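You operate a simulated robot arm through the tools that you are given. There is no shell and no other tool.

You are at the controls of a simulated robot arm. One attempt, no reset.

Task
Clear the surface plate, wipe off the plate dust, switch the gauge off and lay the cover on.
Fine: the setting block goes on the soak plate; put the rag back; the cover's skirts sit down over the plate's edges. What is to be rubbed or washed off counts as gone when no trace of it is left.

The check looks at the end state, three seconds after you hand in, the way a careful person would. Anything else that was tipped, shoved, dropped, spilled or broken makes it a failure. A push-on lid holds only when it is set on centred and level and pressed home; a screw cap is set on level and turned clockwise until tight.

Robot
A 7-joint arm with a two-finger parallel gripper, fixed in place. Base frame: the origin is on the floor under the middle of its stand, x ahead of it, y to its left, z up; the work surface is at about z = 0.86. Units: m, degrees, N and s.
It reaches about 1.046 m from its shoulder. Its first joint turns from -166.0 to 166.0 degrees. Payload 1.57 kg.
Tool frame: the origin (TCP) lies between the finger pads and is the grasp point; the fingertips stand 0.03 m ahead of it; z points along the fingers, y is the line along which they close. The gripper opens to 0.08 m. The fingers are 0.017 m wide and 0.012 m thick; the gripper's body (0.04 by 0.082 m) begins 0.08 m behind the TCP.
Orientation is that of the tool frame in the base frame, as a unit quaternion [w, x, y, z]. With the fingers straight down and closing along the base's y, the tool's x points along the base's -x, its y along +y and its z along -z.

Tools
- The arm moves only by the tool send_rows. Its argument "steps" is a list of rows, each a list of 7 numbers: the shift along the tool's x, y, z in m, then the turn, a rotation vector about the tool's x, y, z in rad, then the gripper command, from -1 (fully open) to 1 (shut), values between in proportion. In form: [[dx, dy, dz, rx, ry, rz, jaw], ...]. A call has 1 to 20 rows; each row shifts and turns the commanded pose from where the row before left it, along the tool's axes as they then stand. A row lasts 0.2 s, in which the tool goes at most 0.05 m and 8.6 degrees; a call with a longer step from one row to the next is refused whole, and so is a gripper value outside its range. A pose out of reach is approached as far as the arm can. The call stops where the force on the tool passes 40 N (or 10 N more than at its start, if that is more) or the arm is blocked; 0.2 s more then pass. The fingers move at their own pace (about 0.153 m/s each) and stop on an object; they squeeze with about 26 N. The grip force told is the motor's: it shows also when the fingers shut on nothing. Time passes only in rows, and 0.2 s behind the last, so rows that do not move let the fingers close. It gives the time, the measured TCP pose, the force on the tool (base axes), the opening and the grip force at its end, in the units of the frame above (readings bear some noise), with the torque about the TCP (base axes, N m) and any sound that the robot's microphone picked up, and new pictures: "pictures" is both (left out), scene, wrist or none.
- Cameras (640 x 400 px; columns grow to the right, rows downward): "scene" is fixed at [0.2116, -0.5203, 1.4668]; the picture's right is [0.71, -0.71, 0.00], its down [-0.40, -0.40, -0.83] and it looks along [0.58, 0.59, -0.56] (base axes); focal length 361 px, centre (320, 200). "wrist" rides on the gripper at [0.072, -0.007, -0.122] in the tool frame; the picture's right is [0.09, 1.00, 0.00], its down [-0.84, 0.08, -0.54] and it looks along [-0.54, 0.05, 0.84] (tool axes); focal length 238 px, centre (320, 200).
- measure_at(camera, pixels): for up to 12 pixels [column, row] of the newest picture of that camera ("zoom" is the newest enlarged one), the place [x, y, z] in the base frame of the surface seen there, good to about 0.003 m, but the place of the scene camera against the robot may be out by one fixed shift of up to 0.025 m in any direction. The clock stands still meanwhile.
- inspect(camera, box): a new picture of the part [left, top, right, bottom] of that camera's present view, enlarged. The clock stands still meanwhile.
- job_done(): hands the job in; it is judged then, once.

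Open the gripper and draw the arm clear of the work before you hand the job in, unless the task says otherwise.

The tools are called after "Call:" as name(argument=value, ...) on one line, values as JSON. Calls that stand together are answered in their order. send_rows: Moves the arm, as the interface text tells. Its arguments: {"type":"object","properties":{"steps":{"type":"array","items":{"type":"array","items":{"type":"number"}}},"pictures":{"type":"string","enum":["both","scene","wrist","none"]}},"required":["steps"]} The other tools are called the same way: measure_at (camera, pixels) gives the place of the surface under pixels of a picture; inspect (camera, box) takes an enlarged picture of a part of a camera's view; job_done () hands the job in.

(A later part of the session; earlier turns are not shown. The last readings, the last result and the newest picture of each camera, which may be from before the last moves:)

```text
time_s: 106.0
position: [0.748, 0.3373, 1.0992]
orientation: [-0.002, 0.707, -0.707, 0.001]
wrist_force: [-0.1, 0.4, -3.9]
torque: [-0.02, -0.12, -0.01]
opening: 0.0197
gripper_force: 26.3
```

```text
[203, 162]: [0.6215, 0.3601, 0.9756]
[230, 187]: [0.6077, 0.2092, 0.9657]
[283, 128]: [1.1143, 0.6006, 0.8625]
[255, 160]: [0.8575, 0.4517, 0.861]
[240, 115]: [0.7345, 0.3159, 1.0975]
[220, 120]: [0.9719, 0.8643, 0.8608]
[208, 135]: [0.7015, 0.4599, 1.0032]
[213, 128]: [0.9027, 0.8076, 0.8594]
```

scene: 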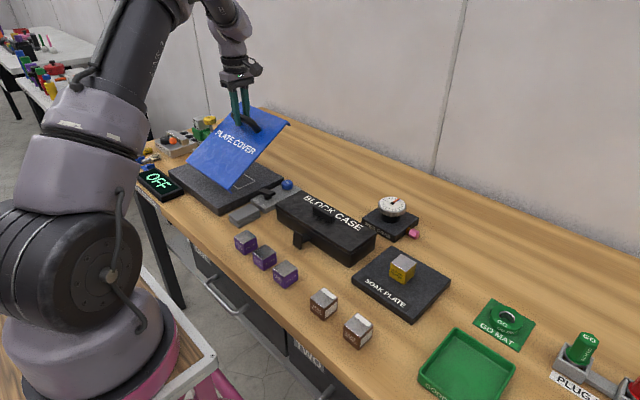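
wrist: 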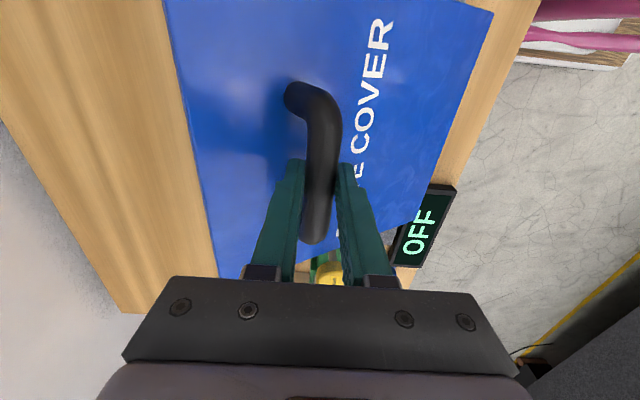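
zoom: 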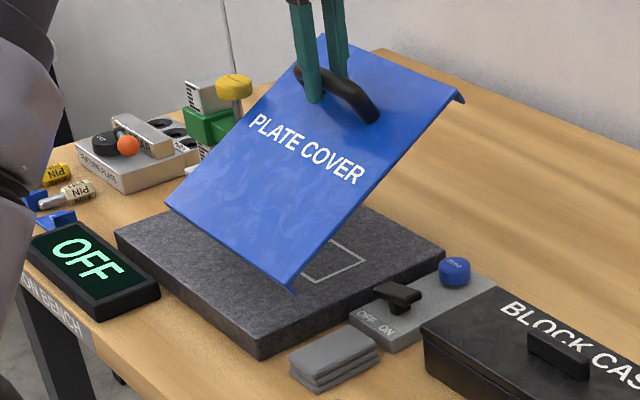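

Tilt 30.8°, lower corner at about (0.6225, z 0.950). I lower 50 mm gently, staying 7 mm clear of the plunger in y.

Call:
send_rows(steps=[[0, 0, 0.002, 0, 0, 0, 1], [0, 0, 0.004, 0, 0, 0, 1], [0, 0, 0.005, 0, 0, 0, 1], [0, 0, 0.006, 0, 0, 0, 1], [0, 0, 0.006, 0, 0, 0, 1], [0, 0, 0.006, 0, 0, 0, 1], [0, 0, 0.006, 0, 0, 0, 1], [0, 0, 0.005, 0, 0, 0, 1], [0, 0, 0.004, 0, 0, 0, 1], [0, 0, 0.003, 0, 0, 0, 1], [0, 0, 0.002, 0, 0, 0, 1], [0, 0, 0.001, 0, 0, 0, 1], [0, 0, 0, 0, 0, 0, 1]], pictures="both")

Call:
inspect(camera="scene", box=[160, 100, 320, 240])

Call:
measure_at(camera="wrist", pixels=[[488, 14], [470, 60], [455, 105], [435, 160], [250, 50], [420, 50], [400, 150], [250, 150]])

```text
time_s: 108.8
position: [0.7477, 0.3382, 1.0486]
orientation: [-0.002, 0.707, -0.707, 0.0]
wrist_force: [0.5, 0.2, -4.8]
torque: [-0.01, -0.11, 0.02]
opening: 0.0193
gripper_force: 26.0
```

scene: 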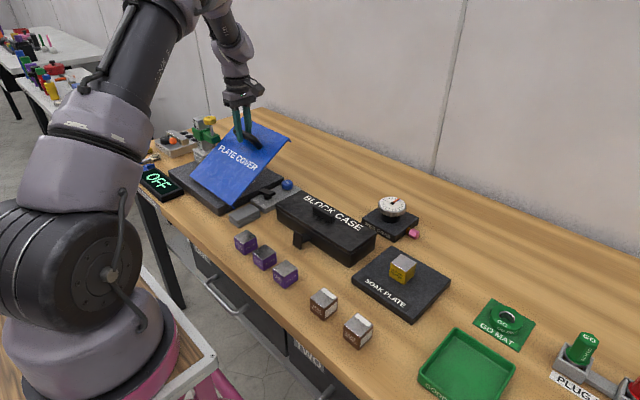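
wrist: 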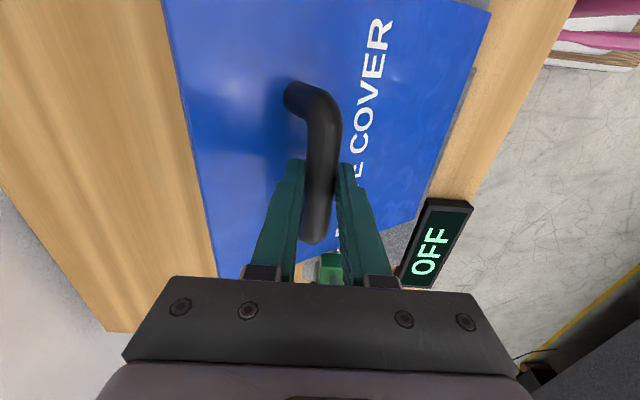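

```text
2.86 times, centred on (240, 170) of scene
```

zoom: 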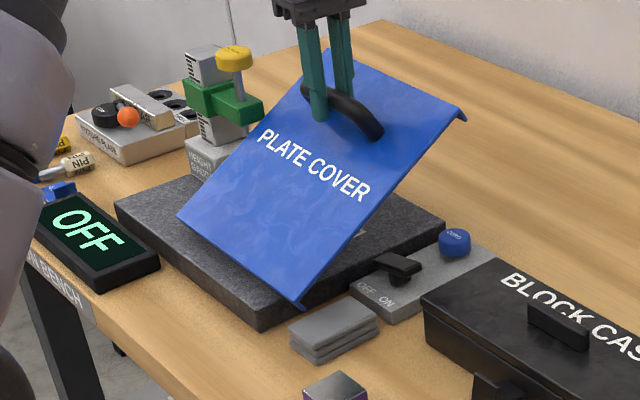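

```text
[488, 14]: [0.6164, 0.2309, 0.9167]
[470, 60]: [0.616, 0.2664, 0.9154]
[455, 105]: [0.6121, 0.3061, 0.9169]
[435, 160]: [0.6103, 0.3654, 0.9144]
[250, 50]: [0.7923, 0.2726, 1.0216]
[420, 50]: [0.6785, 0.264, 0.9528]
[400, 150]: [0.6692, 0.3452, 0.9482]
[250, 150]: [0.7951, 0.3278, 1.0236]
```

The lower corner is ~7 mm above the plate. I lower in 1 mm steps until the plate takes some of the weight.

Call:
send_rows(steps=[[0, 0, 0.001, 0, 0, 0, 1], [0, 0, 0.001, 0, 0, 0, 1], [0, 0, 0.001, 0, 0, 0, 1], [0, 0, 0.001, 0, 0, 0, 1], [0, 0, 0.001, 0, 0, 0, 1], [0, 0, 0.001, 0, 0, 0, 1], [0, 0, 0.001, 0, 0, 0, 1], [0, 0, 0, 0, 0, 0, 1]], pictures="both")

Call:
inspect(camera="scene", box=[160, 130, 280, 230])

Call:
measure_at(camera="wrist", pixels=[[488, 14], [470, 60], [455, 105], [435, 160], [250, 50], [420, 50], [400, 150], [250, 150]])

```text
time_s: 110.6
position: [0.7487, 0.339, 1.0428]
orientation: [-0.003, 0.707, -0.707, 0.001]
wrist_force: [0.8, 0.1, -3.4]
torque: [-0.11, -0.01, 0.04]
opening: 0.0195
gripper_force: 26.4
```

scene: 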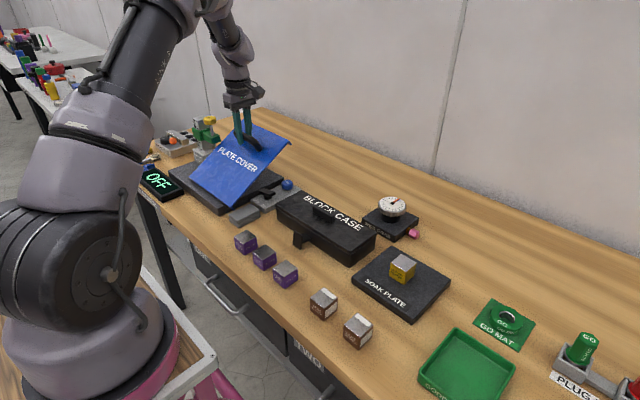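
wrist: 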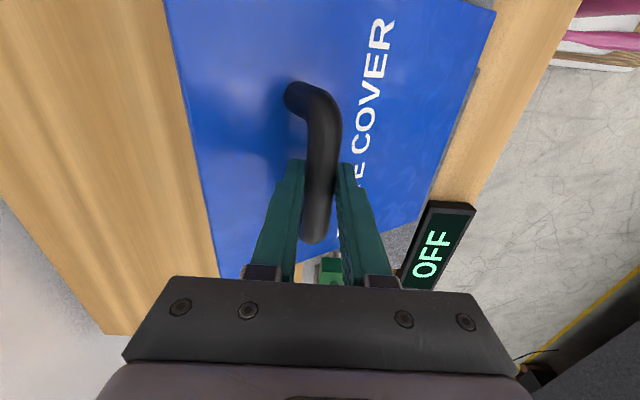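

```text
4.00 times, centred on (220, 180) of scene
```

zoom: 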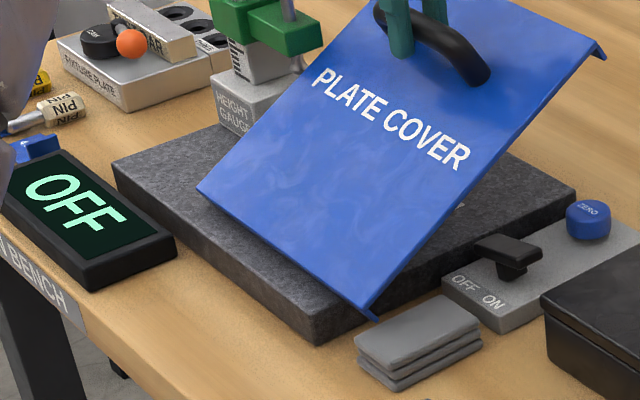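

```text
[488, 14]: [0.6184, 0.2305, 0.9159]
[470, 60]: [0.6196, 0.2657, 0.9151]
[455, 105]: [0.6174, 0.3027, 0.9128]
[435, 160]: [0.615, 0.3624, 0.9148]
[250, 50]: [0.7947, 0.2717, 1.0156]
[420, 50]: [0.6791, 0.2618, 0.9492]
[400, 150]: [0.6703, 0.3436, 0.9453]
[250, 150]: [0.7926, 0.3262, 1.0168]
```

The plate has begun to carry the edge (force now -3.4 N). I now move the handle down and toward +x along the arc so the cover's tilt falls to about 20°.

Call:
send_rows(steps=[[0, -0.0027, 0.0027, 0, 0, 0, 1], [0, -0.0027, 0.0027, 0, 0, 0, 1], [0, -0.0027, 0.0027, 0, 0, 0, 1], [0, -0.0027, 0.0027, 0, 0, 0, 1], [0, -0.0027, 0.0027, 0, 0, 0, 1], [0, 0, 0, 0, 0, 0, 1]], pictures="both")

Call:
inspect(camera="scene", box=[160, 130, 280, 230])

Call:
measure_at(camera="wrist", pixels=[[488, 14], [470, 60], [455, 105], [435, 160], [250, 50], [420, 50], [400, 150], [250, 150]])

```text
time_s: 112.0
position: [0.7614, 0.3387, 1.0278]
orientation: [-0.002, 0.707, -0.707, 0.001]
wrist_force: [-0.2, 0.2, -4.2]
torque: [0.0, -0.13, -0.02]
opening: 0.0196
gripper_force: 26.0
```

scene: 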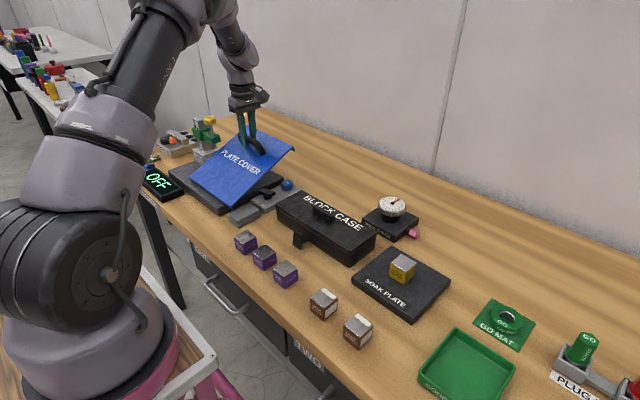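
wrist: 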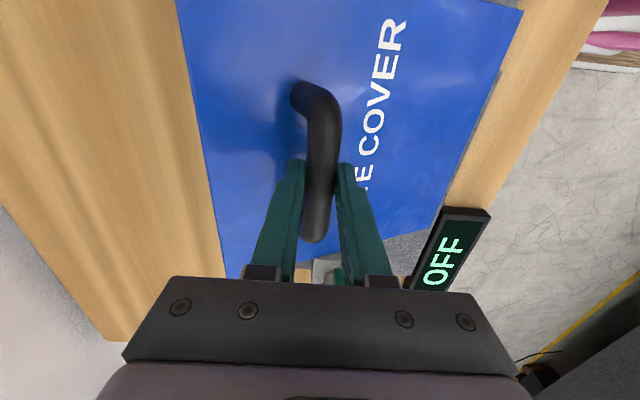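

```text
4.00 times, centred on (220, 180) of scene
```

zoom: 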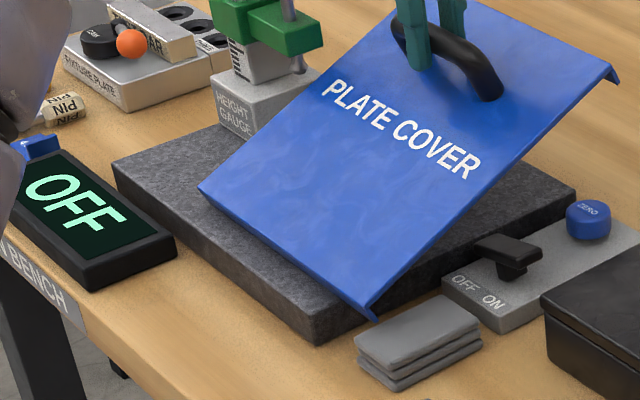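

```text
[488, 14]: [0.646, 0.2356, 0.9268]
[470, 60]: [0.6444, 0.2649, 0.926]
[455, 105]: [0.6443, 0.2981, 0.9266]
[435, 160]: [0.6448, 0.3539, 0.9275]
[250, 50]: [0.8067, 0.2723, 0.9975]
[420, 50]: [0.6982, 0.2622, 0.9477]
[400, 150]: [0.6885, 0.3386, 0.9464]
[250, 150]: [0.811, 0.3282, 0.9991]
```

Tilt is down to 23° with the edge staying put. I continue along the arc.

Call:
send_rows(steps=[[0, -0.0021, 0.0026, 0, 0, 0, 1], [0, -0.0021, 0.0026, 0, 0, 0, 1], [0, -0.0021, 0.0026, 0, 0, 0, 1], [0, -0.0021, 0.0026, 0, 0, 0, 1], [0, -0.002, 0.0026, 0, 0, 0, 1], [0, -0.002, 0.0026, 0, 0, 0, 1], [0, 0, 0, 0, 0, 0, 1]], pictures="both")

Call:
inspect(camera="scene", box=[160, 130, 280, 230])

Call:
measure_at(camera="wrist", pixels=[[525, 14], [505, 60], [490, 105], [470, 150], [250, 50], [420, 50], [400, 150], [250, 150], [210, 150], [180, 20]])

```text
time_s: 113.6
position: [0.7744, 0.3395, 1.0135]
orientation: [0.002, -0.707, 0.707, 0.0]
wrist_force: [0.8, -0.1, -3.5]
torque: [-0.04, -0.01, 0.03]
opening: 0.0196
gripper_force: 26.0
```

scene: 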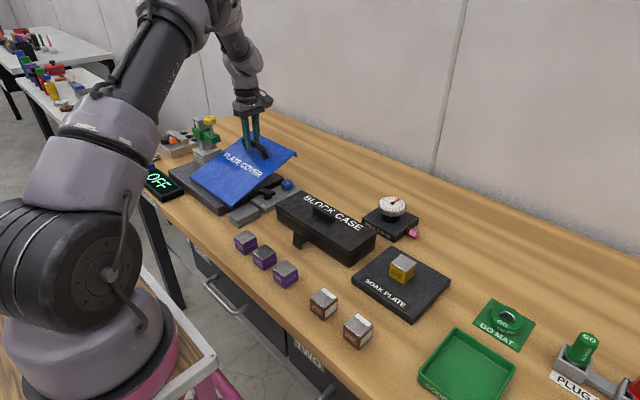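
wrist: 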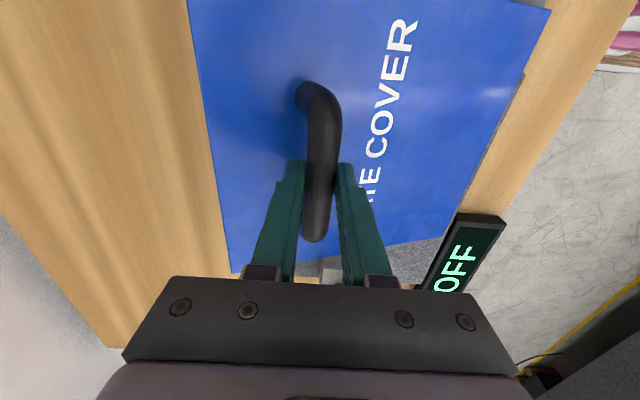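

```text
4.00 times, centred on (220, 180) of scene
```

zoom: 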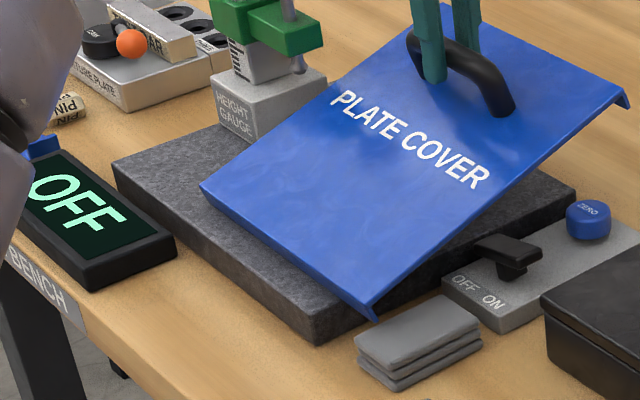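

```text
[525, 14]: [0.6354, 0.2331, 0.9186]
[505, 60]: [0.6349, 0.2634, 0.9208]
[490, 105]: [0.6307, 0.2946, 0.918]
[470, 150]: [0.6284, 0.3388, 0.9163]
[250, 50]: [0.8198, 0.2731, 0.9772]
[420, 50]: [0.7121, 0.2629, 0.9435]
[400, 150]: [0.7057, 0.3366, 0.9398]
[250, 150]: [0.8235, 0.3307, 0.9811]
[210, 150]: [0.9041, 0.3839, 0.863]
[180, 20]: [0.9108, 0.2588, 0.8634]
```

Tilt is ~18.5°; the cover's top passes x=0.725 at z≈0.946, 17 mm under the plunger tip, and its skirt clears the lever. I slide +y by 20 mm and check.

Call:
send_rows(steps=[[-0.002, 0, 0, 0, 0, 0, 1], [-0.003, 0, 0, 0, 0, 0, 1], [-0.003, 0, 0, 0, 0, 0, 1], [-0.003, 0, 0, 0, 0, 0, 1], [-0.003, 0, 0, 0, 0, 0, 1], [-0.003, 0, 0, 0, 0, 0, 1], [-0.003, 0, 0, 0, 0, 0, 1], [0, 0, 0, 0, 0, 0, 1]], pictures="both")

Call:
inspect(camera="scene", box=[160, 110, 300, 230])

```text
time_s: 115.4
position: [0.7736, 0.3583, 1.0137]
orientation: [0.001, -0.707, 0.707, -0.001]
wrist_force: [0.0, -0.1, -3.9]
torque: [0.07, 0.01, 0.04]
opening: 0.0195
gripper_force: 26.4
```

scene: 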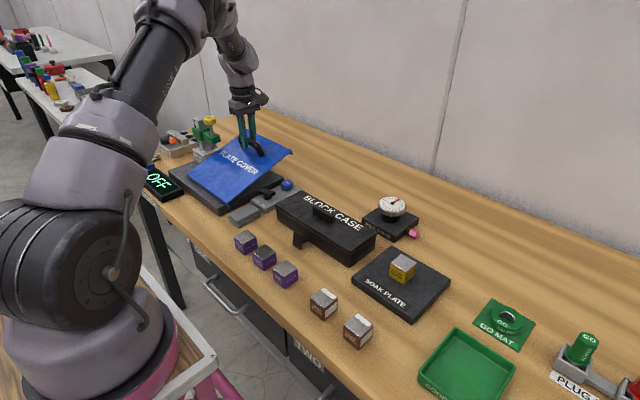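
wrist: 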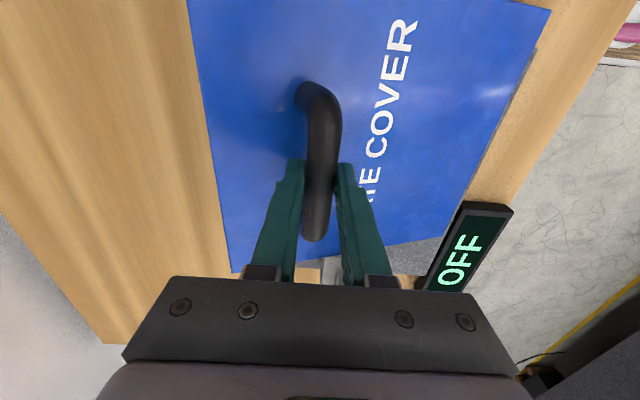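

```text
3.33 times, centred on (230, 170) of scene
```

zoom: 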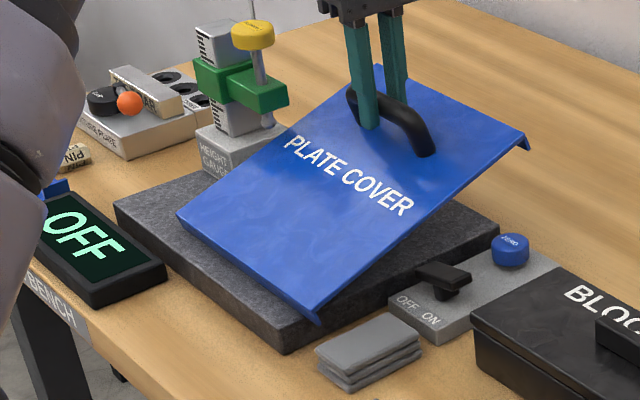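

Sliding smoothly. I measure the open (+y) edge of the cover relative to the gauge base before the last 16 mm.

Call:
inspect(camera="wrist", box=[220, 180, 520, 300])

Call:
measure_at(camera="wrist", pixels=[[430, 232], [410, 236], [390, 241], [330, 248], [245, 265], [330, 270], [315, 275], [440, 236], [545, 14], [525, 60], [508, 105], [480, 165]])

Call:
measure_at(camera="scene", pixels=[[190, 184], [229, 215], [205, 200], [290, 151], [284, 149], [212, 150], [250, 180], [280, 162]])

```text
2.13 times, centred on (370, 240) of wrist
```

zoom: 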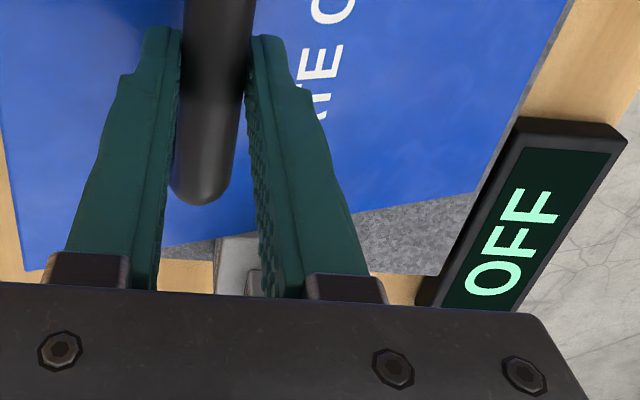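

```text
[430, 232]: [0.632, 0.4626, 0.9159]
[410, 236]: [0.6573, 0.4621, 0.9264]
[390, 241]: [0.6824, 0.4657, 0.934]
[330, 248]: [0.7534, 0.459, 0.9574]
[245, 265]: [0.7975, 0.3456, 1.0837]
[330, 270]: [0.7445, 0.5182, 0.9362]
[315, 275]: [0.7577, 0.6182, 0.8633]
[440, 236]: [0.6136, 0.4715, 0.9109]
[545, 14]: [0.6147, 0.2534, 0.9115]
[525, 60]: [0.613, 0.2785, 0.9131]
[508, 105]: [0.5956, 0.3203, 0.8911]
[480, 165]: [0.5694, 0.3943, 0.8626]
```

```text
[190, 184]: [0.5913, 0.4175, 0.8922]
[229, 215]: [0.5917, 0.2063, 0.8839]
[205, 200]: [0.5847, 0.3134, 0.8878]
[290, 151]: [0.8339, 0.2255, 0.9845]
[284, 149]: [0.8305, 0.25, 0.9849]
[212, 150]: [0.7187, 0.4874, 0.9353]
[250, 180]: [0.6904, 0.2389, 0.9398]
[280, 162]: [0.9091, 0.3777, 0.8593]
```

The open edge sits near y≈0.469 with the hand at 0.358, so final hand y≈0.3747 puts it at 0.486 (base at 0.496) and the right skirt in the gap beside the plate. I slide the last 16.5 mm.

Call:
send_rows(steps=[[-0.002, 0, 0, 0, 0, 0, 1], [-0.003, 0, 0, 0, 0, 0, 1], [-0.003, 0, 0, 0, 0, 0, 1], [-0.003, 0, 0, 0, 0, 0, 1], [-0.003, 0, 0, 0, 0, 0, 1], [-0.0025, 0, 0, 0, 0, 0, 1], [0, 0, 0, 0, 0, 0, 1]], pictures="both")

Call:
inspect(camera="scene", box=[160, 110, 300, 230])

Call:
measure_at(camera="wrist", pixels=[[430, 232], [410, 236], [390, 241], [420, 235], [250, 150], [400, 150], [250, 50], [420, 50], [545, 14], [525, 55], [510, 95], [495, 130]])

```text
time_s: 117.0
position: [0.7724, 0.3736, 1.0137]
orientation: [-0.002, 0.707, -0.707, 0.001]
wrist_force: [-0.2, -0.4, -3.6]
torque: [0.12, 0.07, 0.05]
opening: 0.0196
gripper_force: 26.2
```

scene: 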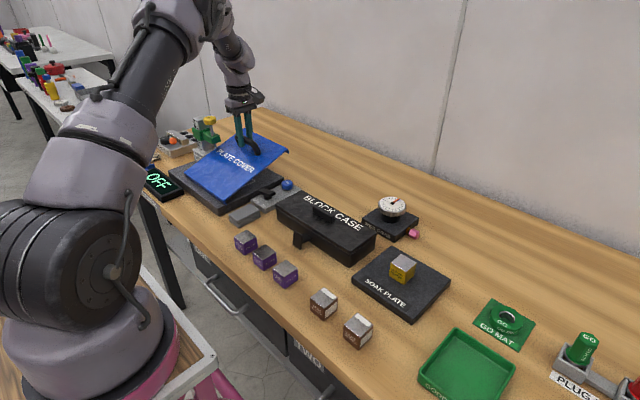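
wrist: 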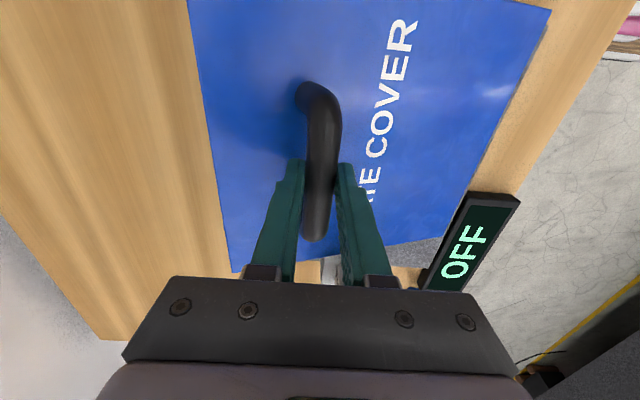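

```text
3.33 times, centred on (230, 170) of scene
```

zoom: 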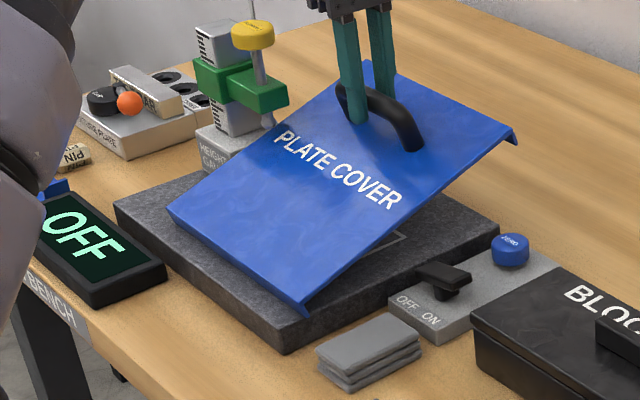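

```text
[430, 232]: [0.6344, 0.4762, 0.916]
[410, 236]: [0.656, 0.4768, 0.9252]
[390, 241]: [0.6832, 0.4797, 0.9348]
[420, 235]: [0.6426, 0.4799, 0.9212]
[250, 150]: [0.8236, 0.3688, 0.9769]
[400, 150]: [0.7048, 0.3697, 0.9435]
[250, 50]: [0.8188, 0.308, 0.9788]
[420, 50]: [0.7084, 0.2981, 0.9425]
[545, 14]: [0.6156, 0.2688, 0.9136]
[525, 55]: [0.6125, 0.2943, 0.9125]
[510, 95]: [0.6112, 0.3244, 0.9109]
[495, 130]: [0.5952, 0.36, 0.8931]
```

The cover is under the plunger with its open edge at y≈0.483. Now I reduce the tilt to about 10° along the arc before hooking the near skirt over the plate's near edge.

Call:
send_rows(steps=[[0, -0.0015, 0.0025, 0, 0, 0, 1], [0, -0.0015, 0.0025, 0, 0, 0, 1], [0, -0.0015, 0.0025, 0, 0, 0, 1], [0, -0.0015, 0.0025, 0, 0, 0, 1], [0, -0.0015, 0.0025, 0, 0, 0, 1], [0, -0.0015, 0.0025, 0, 0, 0, 1], [0, -0.0015, 0.0025, 0, 0, 0, 1], [0, -0.0015, 0.0025, 0, 0, 0, 1], [0, 0, 0, 0, 0, 0, 1]], pictures="both")

Call:
measure_at(camera="wrist", pixels=[[430, 232], [410, 236], [250, 150], [400, 150], [250, 50], [420, 50], [545, 30], [530, 65], [515, 105], [500, 140], [450, 220], [560, 14]])

Call:
inspect(camera="scene", box=[160, 110, 300, 230])

```text
time_s: 119.0
position: [0.7855, 0.3749, 0.9931]
orientation: [-0.002, 0.707, -0.707, 0.0]
wrist_force: [-0.4, 0.3, -3.5]
torque: [-0.11, -0.04, -0.04]
opening: 0.0195
gripper_force: 25.7
```

scene: 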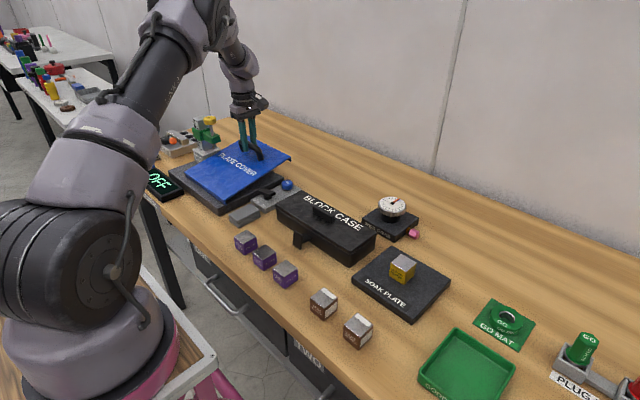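
wrist: 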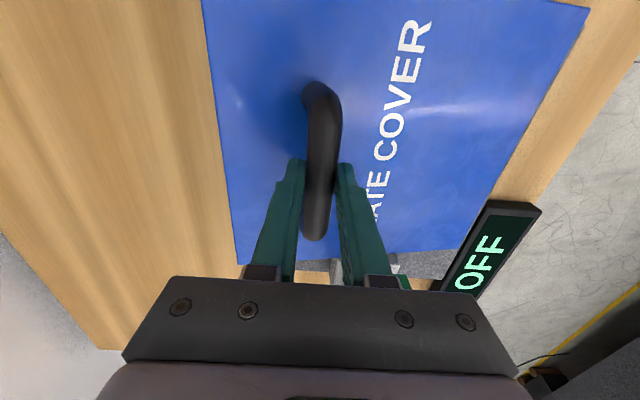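

```text
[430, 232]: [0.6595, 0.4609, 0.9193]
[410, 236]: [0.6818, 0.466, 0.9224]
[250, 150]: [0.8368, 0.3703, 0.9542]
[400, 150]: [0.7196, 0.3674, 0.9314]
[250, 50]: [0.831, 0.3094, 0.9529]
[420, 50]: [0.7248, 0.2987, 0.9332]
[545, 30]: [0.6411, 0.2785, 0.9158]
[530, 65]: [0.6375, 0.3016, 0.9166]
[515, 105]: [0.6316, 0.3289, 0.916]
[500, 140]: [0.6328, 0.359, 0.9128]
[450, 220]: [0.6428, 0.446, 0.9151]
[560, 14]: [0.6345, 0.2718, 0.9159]
```

```text
3.33 times, centred on (230, 170) of scene
```

zoom: 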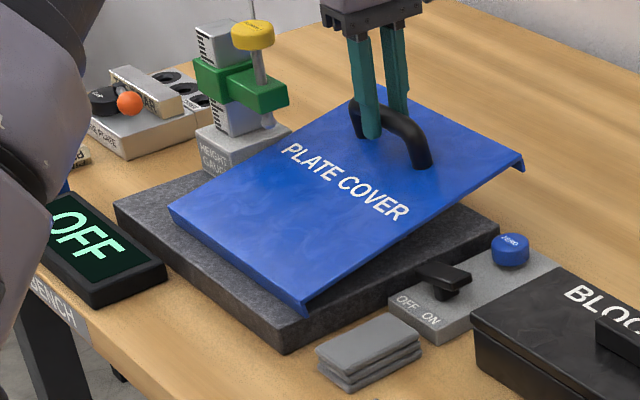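

Tilt is ~11°, lower edge at x≈0.618 on the plate. I drag the cover toward -x by 26 mm, just short of the near edge.

Call:
send_rows(steps=[[0, 0.002, 0, 0, 0, 0, 1], [0, 0.003, 0, 0, 0, 0, 1], [0, 0.004, 0, 0, 0, 0, 1], [0, 0.004, 0, 0, 0, 0, 1], [0, 0.004, 0, 0, 0, 0, 1], [0, 0.004, 0, 0, 0, 0, 1], [0, 0.003, 0, 0, 0, 0, 1], [0, 0.002, 0, 0, 0, 0, 1], [0, 0, 0, 0, 0, 0, 1]], pictures="both")

Call:
measure_at(camera="wrist", pixels=[[250, 150], [400, 150], [250, 50], [420, 50], [560, 40], [545, 75], [530, 105], [515, 140], [480, 200], [575, 14], [582, 20], [450, 235]])

Call:
inspect(camera="scene", box=[160, 120, 300, 230])

```text
time_s: 121.0
position: [0.759, 0.3748, 0.994]
orientation: [0.002, -0.707, 0.707, -0.001]
wrist_force: [-0.7, -0.6, -3.5]
torque: [-0.14, -0.03, 0.03]
opening: 0.0194
gripper_force: 25.7
```

scene: 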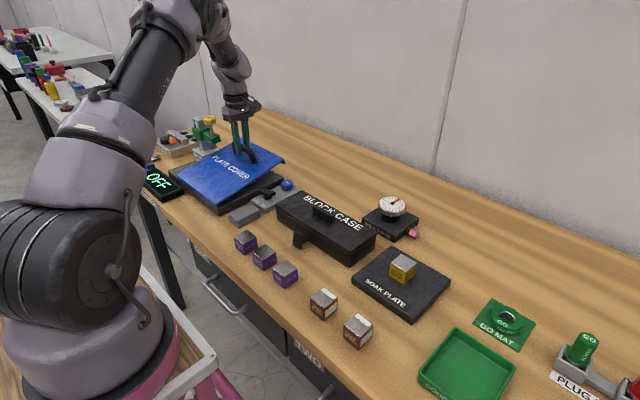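
wrist: 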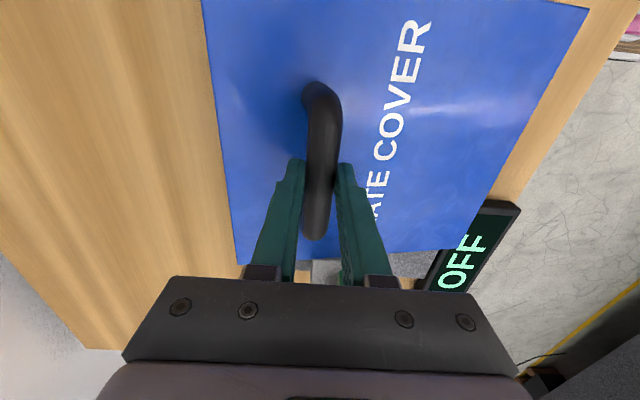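

```text
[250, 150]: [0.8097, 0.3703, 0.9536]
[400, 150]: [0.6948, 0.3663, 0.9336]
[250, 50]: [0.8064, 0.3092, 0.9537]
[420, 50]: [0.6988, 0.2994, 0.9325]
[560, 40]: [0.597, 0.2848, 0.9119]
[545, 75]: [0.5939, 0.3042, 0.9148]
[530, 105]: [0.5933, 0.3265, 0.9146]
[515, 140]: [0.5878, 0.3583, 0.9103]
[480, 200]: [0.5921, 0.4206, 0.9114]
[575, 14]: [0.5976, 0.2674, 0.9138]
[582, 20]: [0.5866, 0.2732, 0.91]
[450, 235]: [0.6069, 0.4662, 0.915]
```

```text
3.64 times, centred on (230, 175) of scene
```

zoom: 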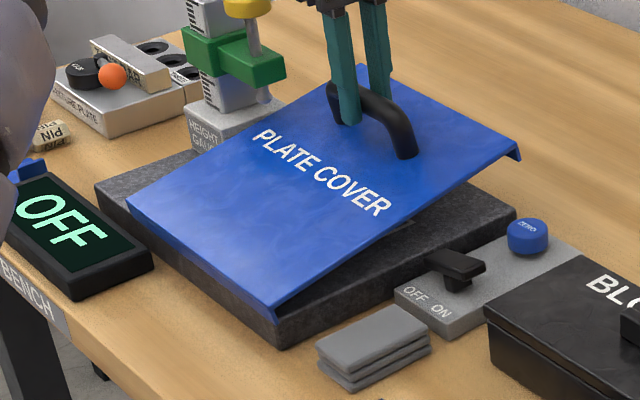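

The near skirt is at the plate's near edge (top edge x≈0.586). I move another 5 mm toward -x and a little down so the skirt slips over the edge.

Call:
send_rows(steps=[[0, 0.001, 0, 0, 0, 0, 1], [0, 0.001, 0, 0, 0, 0, 1], [0, 0.001, 0, 0, 0, 0, 1], [0, 0.001, 0, 0, 0, 0, 1], [0, 0.001, 0, 0, 0, 0, 1], [0, 0, 0.001, 0, 0, 0, 1], [0, 0, 0.001, 0, 0, 0, 1], [0, 0, 0.001, 0, 0, 0, 1], [0, 0, 0, 0, 0, 0, 1]], pictures="both")

Call:
measure_at(camera="wrist", pixels=[[250, 150], [400, 150], [250, 50], [420, 50], [560, 40], [545, 75], [530, 105], [515, 140], [480, 200], [575, 14], [582, 20], [450, 235]])

Call:
inspect(camera="scene", box=[160, 120, 300, 230])

```text
time_s: 123.0
position: [0.7551, 0.3751, 0.9904]
orientation: [-0.002, 0.707, -0.707, 0.001]
wrist_force: [-1.8, 0.5, -4.1]
torque: [0.08, 0.06, 0.02]
opening: 0.0196
gripper_force: 26.5
```

scene: 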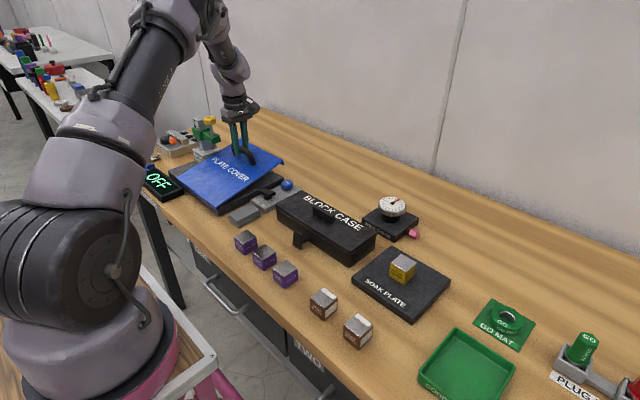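
wrist: 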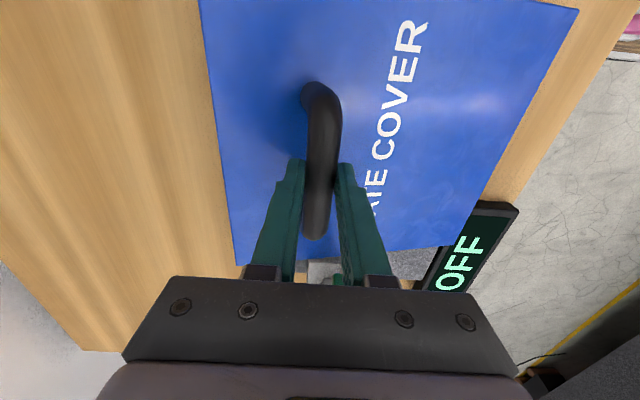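

```text
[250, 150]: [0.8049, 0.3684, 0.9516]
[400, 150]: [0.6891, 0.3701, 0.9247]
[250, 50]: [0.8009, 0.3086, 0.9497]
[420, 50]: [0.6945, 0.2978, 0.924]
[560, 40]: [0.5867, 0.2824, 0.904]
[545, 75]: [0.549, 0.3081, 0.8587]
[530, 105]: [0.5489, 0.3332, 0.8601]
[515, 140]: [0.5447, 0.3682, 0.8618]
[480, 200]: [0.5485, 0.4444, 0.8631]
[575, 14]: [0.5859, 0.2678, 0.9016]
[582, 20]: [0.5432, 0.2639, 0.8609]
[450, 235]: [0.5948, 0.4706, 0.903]
```

```text
3.64 times, centred on (230, 175) of scene
```

zoom: 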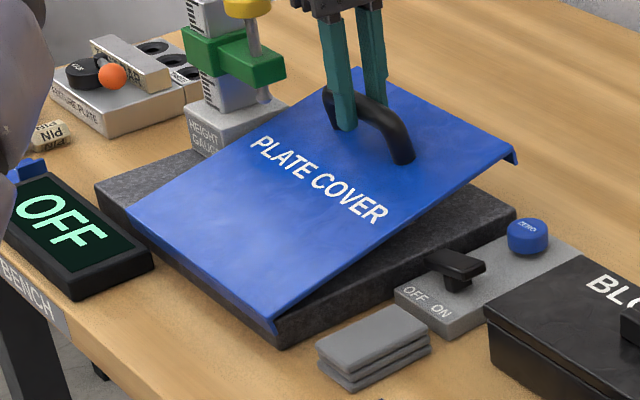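

The near skirt has dropped over the near edge (top edge now z≈0.902 at x≈0.584). I lower the handle along the hinge arc, 18 mm, with slight +x travel.

Call:
send_rows(steps=[[0, -0.0002, 0.003, 0, 0, 0, 1], [0, -0.0004, 0.003, 0, 0, 0, 1], [0, -0.0008, 0.003, 0, 0, 0, 1], [0, -0.001, 0.003, 0, 0, 0, 1], [0, -0.001, 0.003, 0, 0, 0, 1], [0, -0.001, 0.003, 0, 0, 0, 1], [0, 0, 0, 0, 0, 0, 1]], pictures="both")

Call:
measure_at(camera="wrist", pixels=[[250, 150], [400, 150], [250, 50], [420, 50], [570, 40], [550, 75], [535, 105], [515, 150], [480, 215], [320, 120], [318, 200], [230, 200]])

Call:
inspect(camera="scene", box=[160, 120, 300, 230])

```text
time_s: 124.6
position: [0.7603, 0.3748, 0.9716]
orientation: [-0.002, 0.707, -0.707, 0.001]
wrist_force: [0.1, 0.1, -2.6]
torque: [0.03, 0.04, -0.03]
opening: 0.0197
gripper_force: 25.9
```

scene: 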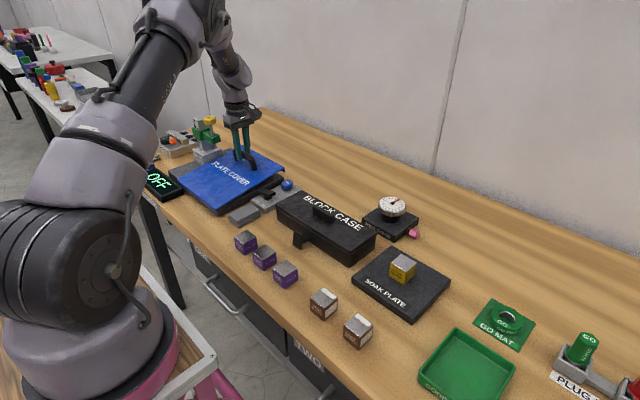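
wrist: 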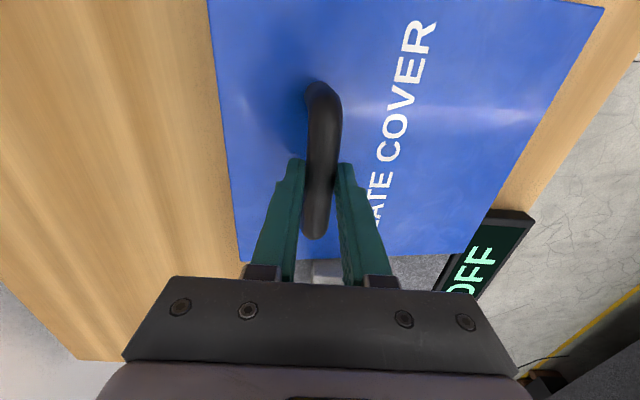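

```text
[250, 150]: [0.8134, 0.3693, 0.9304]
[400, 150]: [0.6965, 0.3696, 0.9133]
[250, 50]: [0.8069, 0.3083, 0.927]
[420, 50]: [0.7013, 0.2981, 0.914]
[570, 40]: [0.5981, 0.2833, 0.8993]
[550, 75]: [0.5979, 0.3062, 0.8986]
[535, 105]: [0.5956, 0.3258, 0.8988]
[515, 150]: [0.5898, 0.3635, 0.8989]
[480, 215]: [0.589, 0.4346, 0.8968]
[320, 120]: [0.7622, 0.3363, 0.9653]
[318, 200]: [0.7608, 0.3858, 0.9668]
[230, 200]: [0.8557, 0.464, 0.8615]
```

```text
3.64 times, centred on (230, 175) of scene
```

zoom: 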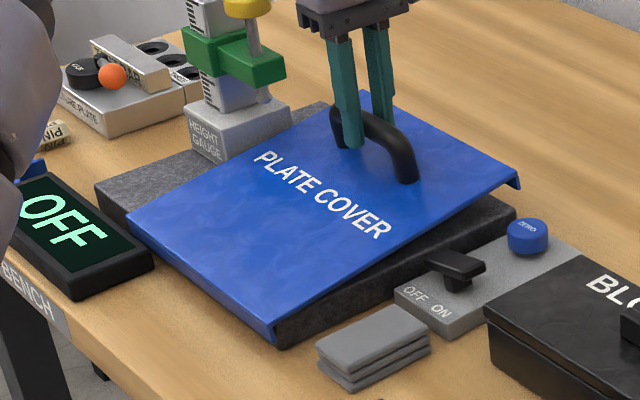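

Tilt is now ~7.7° and the near edge is seated. I continue down 14 mm, with +x travel to keep the near skirt snug.

Call:
send_rows(steps=[[0, -0.0009, 0.003, 0, 0, 0, 1], [0, -0.0009, 0.003, 0, 0, 0, 1], [0, -0.0009, 0.003, 0, 0, 0, 1], [0, -0.0009, 0.003, 0, 0, 0, 1], [0, -0.0008, 0.002, 0, 0, 0, 1], [0, 0, 0, 0, 0, 0, 1]], pictures="both")

Call:
measure_at(camera="wrist", pixels=[[250, 150], [400, 150], [250, 50], [420, 50], [570, 40], [550, 75], [535, 105], [515, 150], [480, 215], [320, 120], [318, 200], [235, 180]])

Call:
inspect(camera="scene", box=[160, 120, 300, 230])

```text
time_s: 126.0
position: [0.7631, 0.3747, 0.9584]
orientation: [-0.001, 0.707, -0.707, 0.001]
wrist_force: [-2.5, -1.8, 2.1]
torque: [-0.49, 0.07, -0.01]
opening: 0.0197
gripper_force: 25.9
```

scene: 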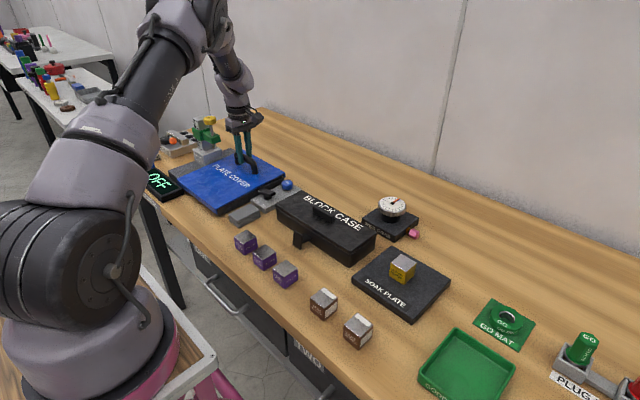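
wrist: 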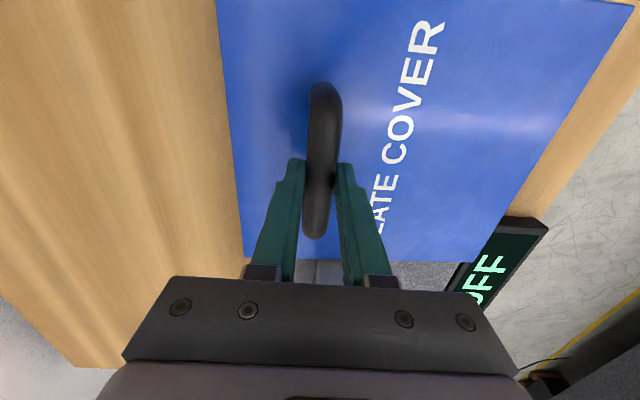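

```text
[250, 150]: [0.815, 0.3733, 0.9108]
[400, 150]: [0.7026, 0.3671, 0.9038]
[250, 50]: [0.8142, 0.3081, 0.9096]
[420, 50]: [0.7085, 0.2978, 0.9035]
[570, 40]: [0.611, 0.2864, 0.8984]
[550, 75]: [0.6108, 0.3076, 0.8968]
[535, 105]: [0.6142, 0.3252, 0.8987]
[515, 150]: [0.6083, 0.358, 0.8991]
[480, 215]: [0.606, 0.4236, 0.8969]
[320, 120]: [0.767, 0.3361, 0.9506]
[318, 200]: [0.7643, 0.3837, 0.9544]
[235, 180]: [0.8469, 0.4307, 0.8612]
```

```text
3.64 times, centred on (230, 175) of scene
```

zoom: 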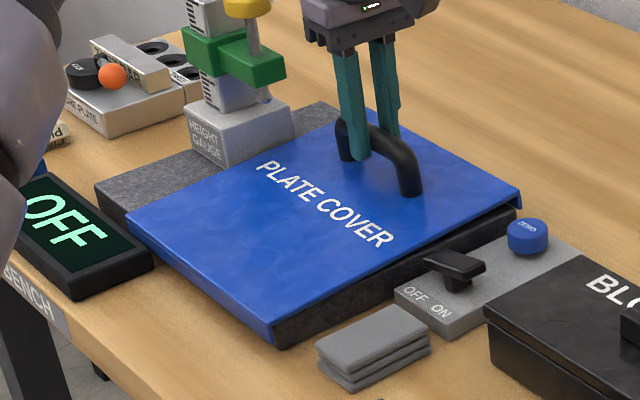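

The cover is at ~3° but the torque shows contact on the right side. I zoom on the right and near edges to see how the skirts sit.

Call:
inspect(camera="scene", box=[210, 165, 310, 225])

Call:
inspect(camera="scene", box=[180, 150, 250, 220])

Call:
inspect(camera="scene", box=[250, 155, 310, 200])

```text
6.40 times, centred on (260, 195) of scene
```

zoom: 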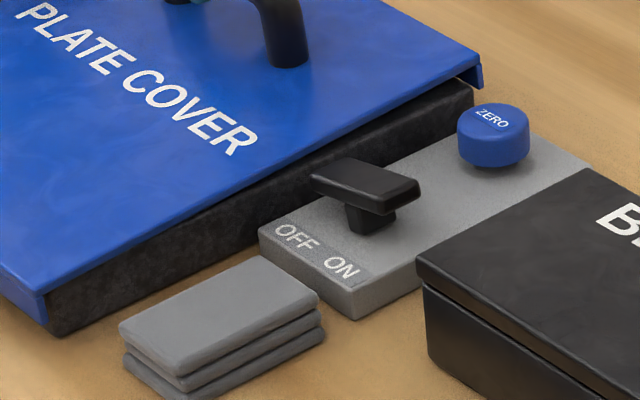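

```text
5.71 times, centred on (215, 185) of scene
```

zoom: 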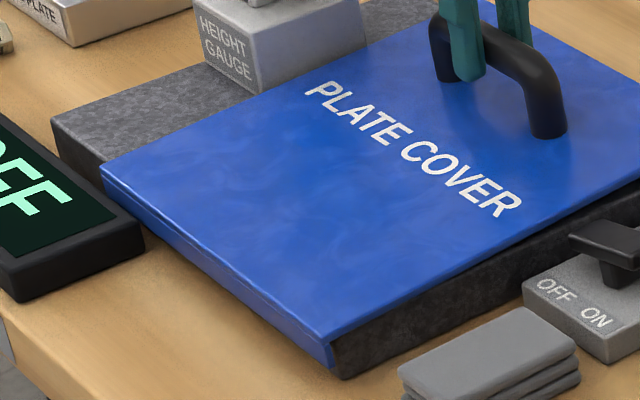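

```text
8.89 times, centred on (280, 178) of scene
```

zoom: 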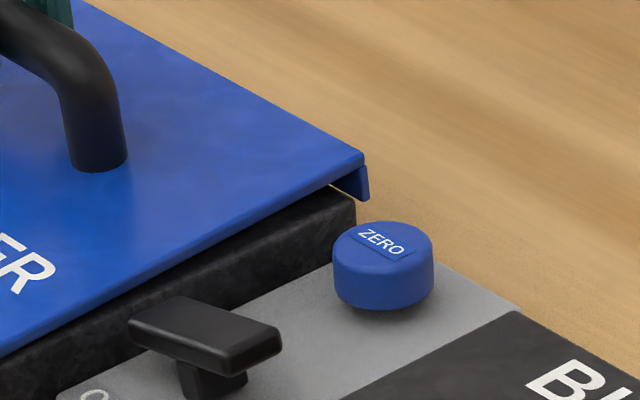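

The cover has skirts only on the near and far sides (channel shape), and the near one is hooked. I ease up 2 mm and shift +y by 5 mm so the cover sits centred between the plate's right edge and the gauge base.

Call:
send_rows(steps=[[0, 0, -0.002, 0, 0, 0, 1], [-0.0015, 0, 0, 0, 0, 0, 1], [-0.002, 0, 0, 0, 0, 0, 1], [-0.0015, 0, 0, 0, 0, 0, 1], [0, 0, 0, 0, 0, 0, 1]], pictures="both")

Call:
inspect(camera="scene", box=[160, 120, 300, 230])

Call:
inspect(camera="scene", box=[250, 155, 310, 200])

Call:
inspect(camera="wrist", box=[220, 180, 520, 300])

```text
time_s: 127.2
position: [0.7644, 0.379, 0.9604]
orientation: [-0.002, 0.707, -0.707, 0.001]
wrist_force: [0.9, 0.1, -3.1]
torque: [-0.07, -0.03, 0.08]
opening: 0.0194
gripper_force: 26.3
```

scene: 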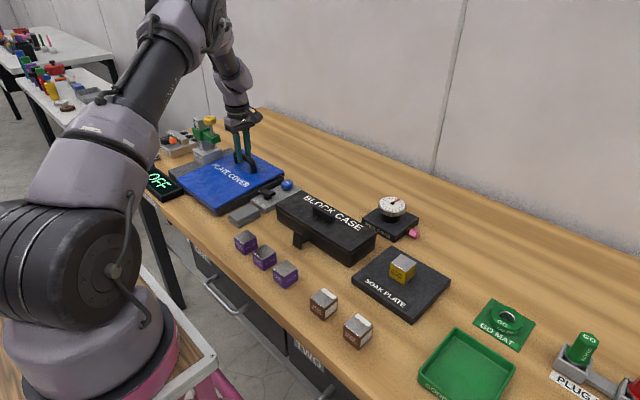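
wrist: 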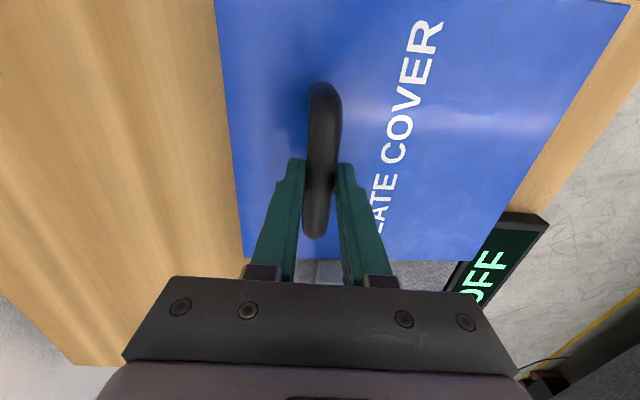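

```text
3.64 times, centred on (230, 175) of scene
```

zoom: 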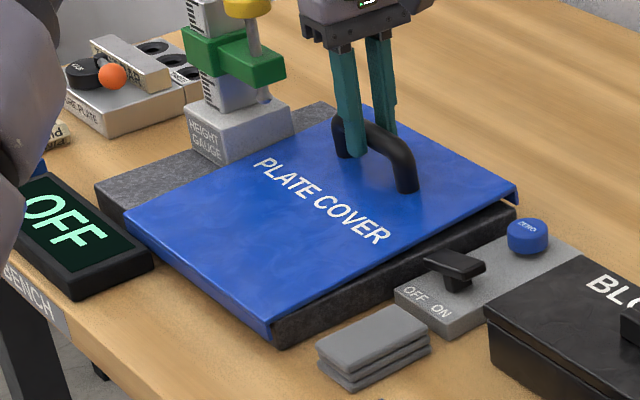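

```text
8.89 times, centred on (280, 178) of scene
```

zoom: 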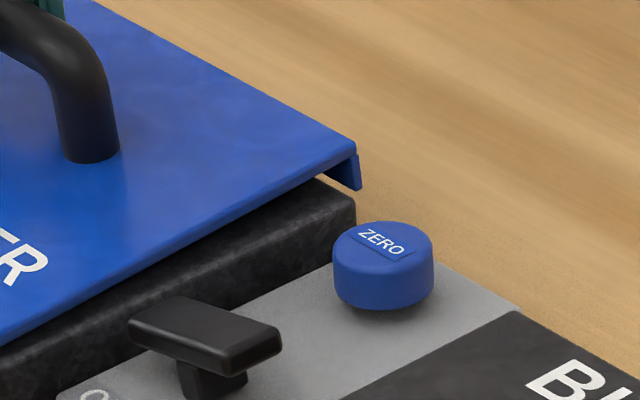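

```text
2.13 times, centred on (370, 240) of wrist
```

zoom: 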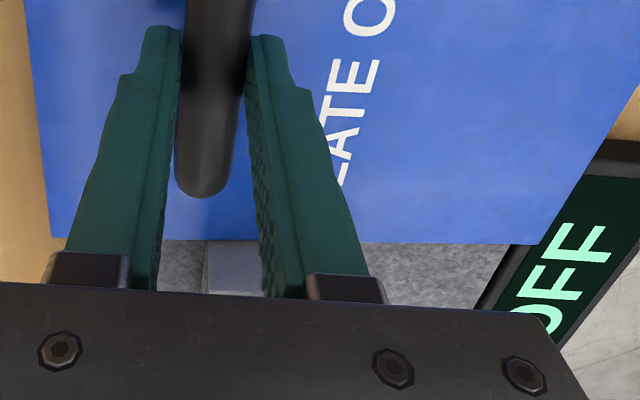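

Torque is relieved now. I measure the +y edge gap to the gauge base and the height profile.

Call:
measure_at(camera="wrist", pixels=[[430, 257], [450, 258], [460, 258], [310, 255], [330, 268], [325, 275], [250, 150], [400, 150], [250, 50], [420, 50], [600, 40], [500, 200]])

Call:
measure_at(camera="scene", pixels=[[230, 208], [260, 192], [285, 175], [301, 174], [293, 171], [215, 200], [200, 190], [240, 190], [270, 170]])

```text
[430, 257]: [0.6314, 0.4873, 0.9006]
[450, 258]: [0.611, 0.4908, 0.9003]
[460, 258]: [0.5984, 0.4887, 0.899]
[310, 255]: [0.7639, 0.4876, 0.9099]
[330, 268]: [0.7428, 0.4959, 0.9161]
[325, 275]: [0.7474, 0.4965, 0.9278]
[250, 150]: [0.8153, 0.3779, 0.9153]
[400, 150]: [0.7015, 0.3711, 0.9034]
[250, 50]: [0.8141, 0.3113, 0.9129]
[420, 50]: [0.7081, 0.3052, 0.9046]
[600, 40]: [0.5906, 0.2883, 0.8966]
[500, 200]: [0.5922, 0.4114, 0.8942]
```

```text
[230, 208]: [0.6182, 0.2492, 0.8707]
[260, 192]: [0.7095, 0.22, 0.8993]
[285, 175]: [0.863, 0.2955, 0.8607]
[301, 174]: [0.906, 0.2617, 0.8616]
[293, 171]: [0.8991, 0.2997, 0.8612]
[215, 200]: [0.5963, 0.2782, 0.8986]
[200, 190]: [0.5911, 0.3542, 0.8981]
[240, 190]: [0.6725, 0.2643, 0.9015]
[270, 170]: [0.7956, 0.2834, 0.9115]
```

The gap to the gauge base is ~5 mm. I lower on in small steps, watching the force.

Call:
send_rows(steps=[[0, -0.0005, 0.002, 0, 0, 0, 1], [0, -0.0005, 0.002, 0, 0, 0, 1], [0, -0.0005, 0.002, 0, 0, 0, 1], [0, 0, 0, 0, 0, 0, 1]], pictures="both")

Call:
inspect(camera="scene", box=[210, 155, 310, 225])

Call:
measure_at(camera="wrist", pixels=[[250, 150], [400, 150], [250, 50], [420, 50], [600, 40], [500, 200], [245, 200], [230, 20], [320, 120], [318, 200], [450, 255], [590, 14]])

```text
time_s: 128.2
position: [0.7638, 0.3813, 0.9552]
orientation: [0.005, -0.707, 0.707, 0.0]
wrist_force: [-4.3, 1.5, 20.0]
torque: [0.04, 0.06, 0.08]
opening: 0.0198
gripper_force: 26.4
```

scene: 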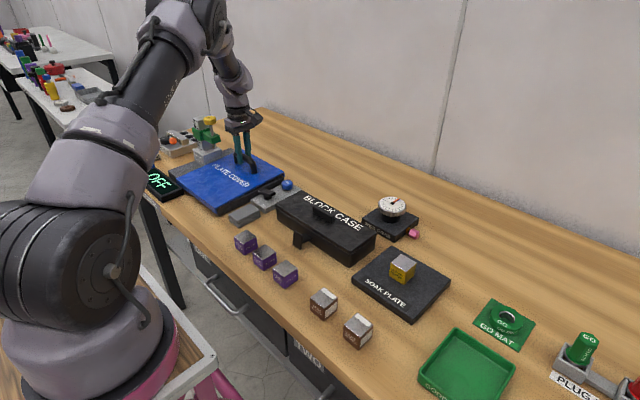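
wrist: 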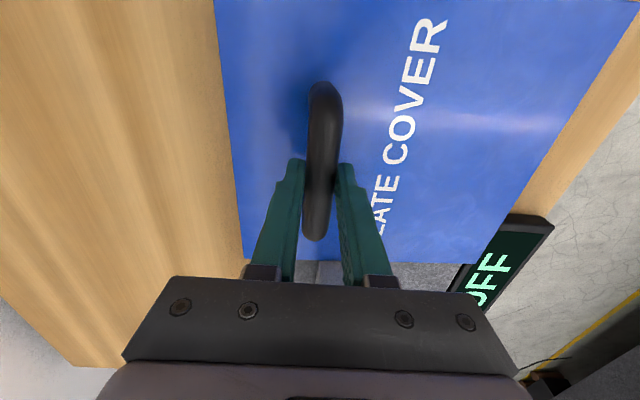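

```text
5.71 times, centred on (260, 190) of scene
```

zoom: 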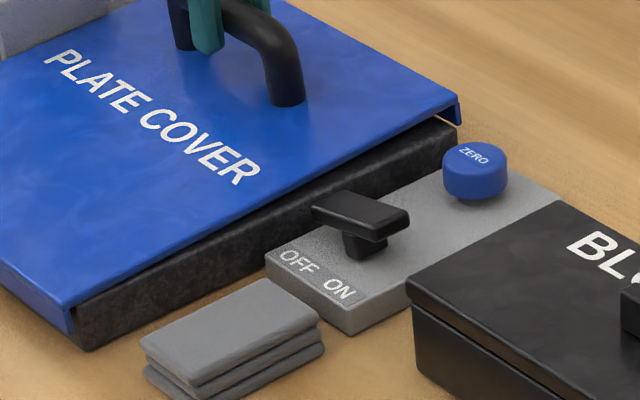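

```text
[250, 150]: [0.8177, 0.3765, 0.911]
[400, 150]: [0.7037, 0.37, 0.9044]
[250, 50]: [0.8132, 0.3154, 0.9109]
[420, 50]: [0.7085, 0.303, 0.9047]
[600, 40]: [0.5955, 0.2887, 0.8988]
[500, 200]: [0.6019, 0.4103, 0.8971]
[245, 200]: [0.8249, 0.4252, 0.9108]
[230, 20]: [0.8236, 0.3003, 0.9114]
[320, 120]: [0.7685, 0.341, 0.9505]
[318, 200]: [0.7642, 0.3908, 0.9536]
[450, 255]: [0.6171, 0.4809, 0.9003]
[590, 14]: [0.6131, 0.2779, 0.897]
```

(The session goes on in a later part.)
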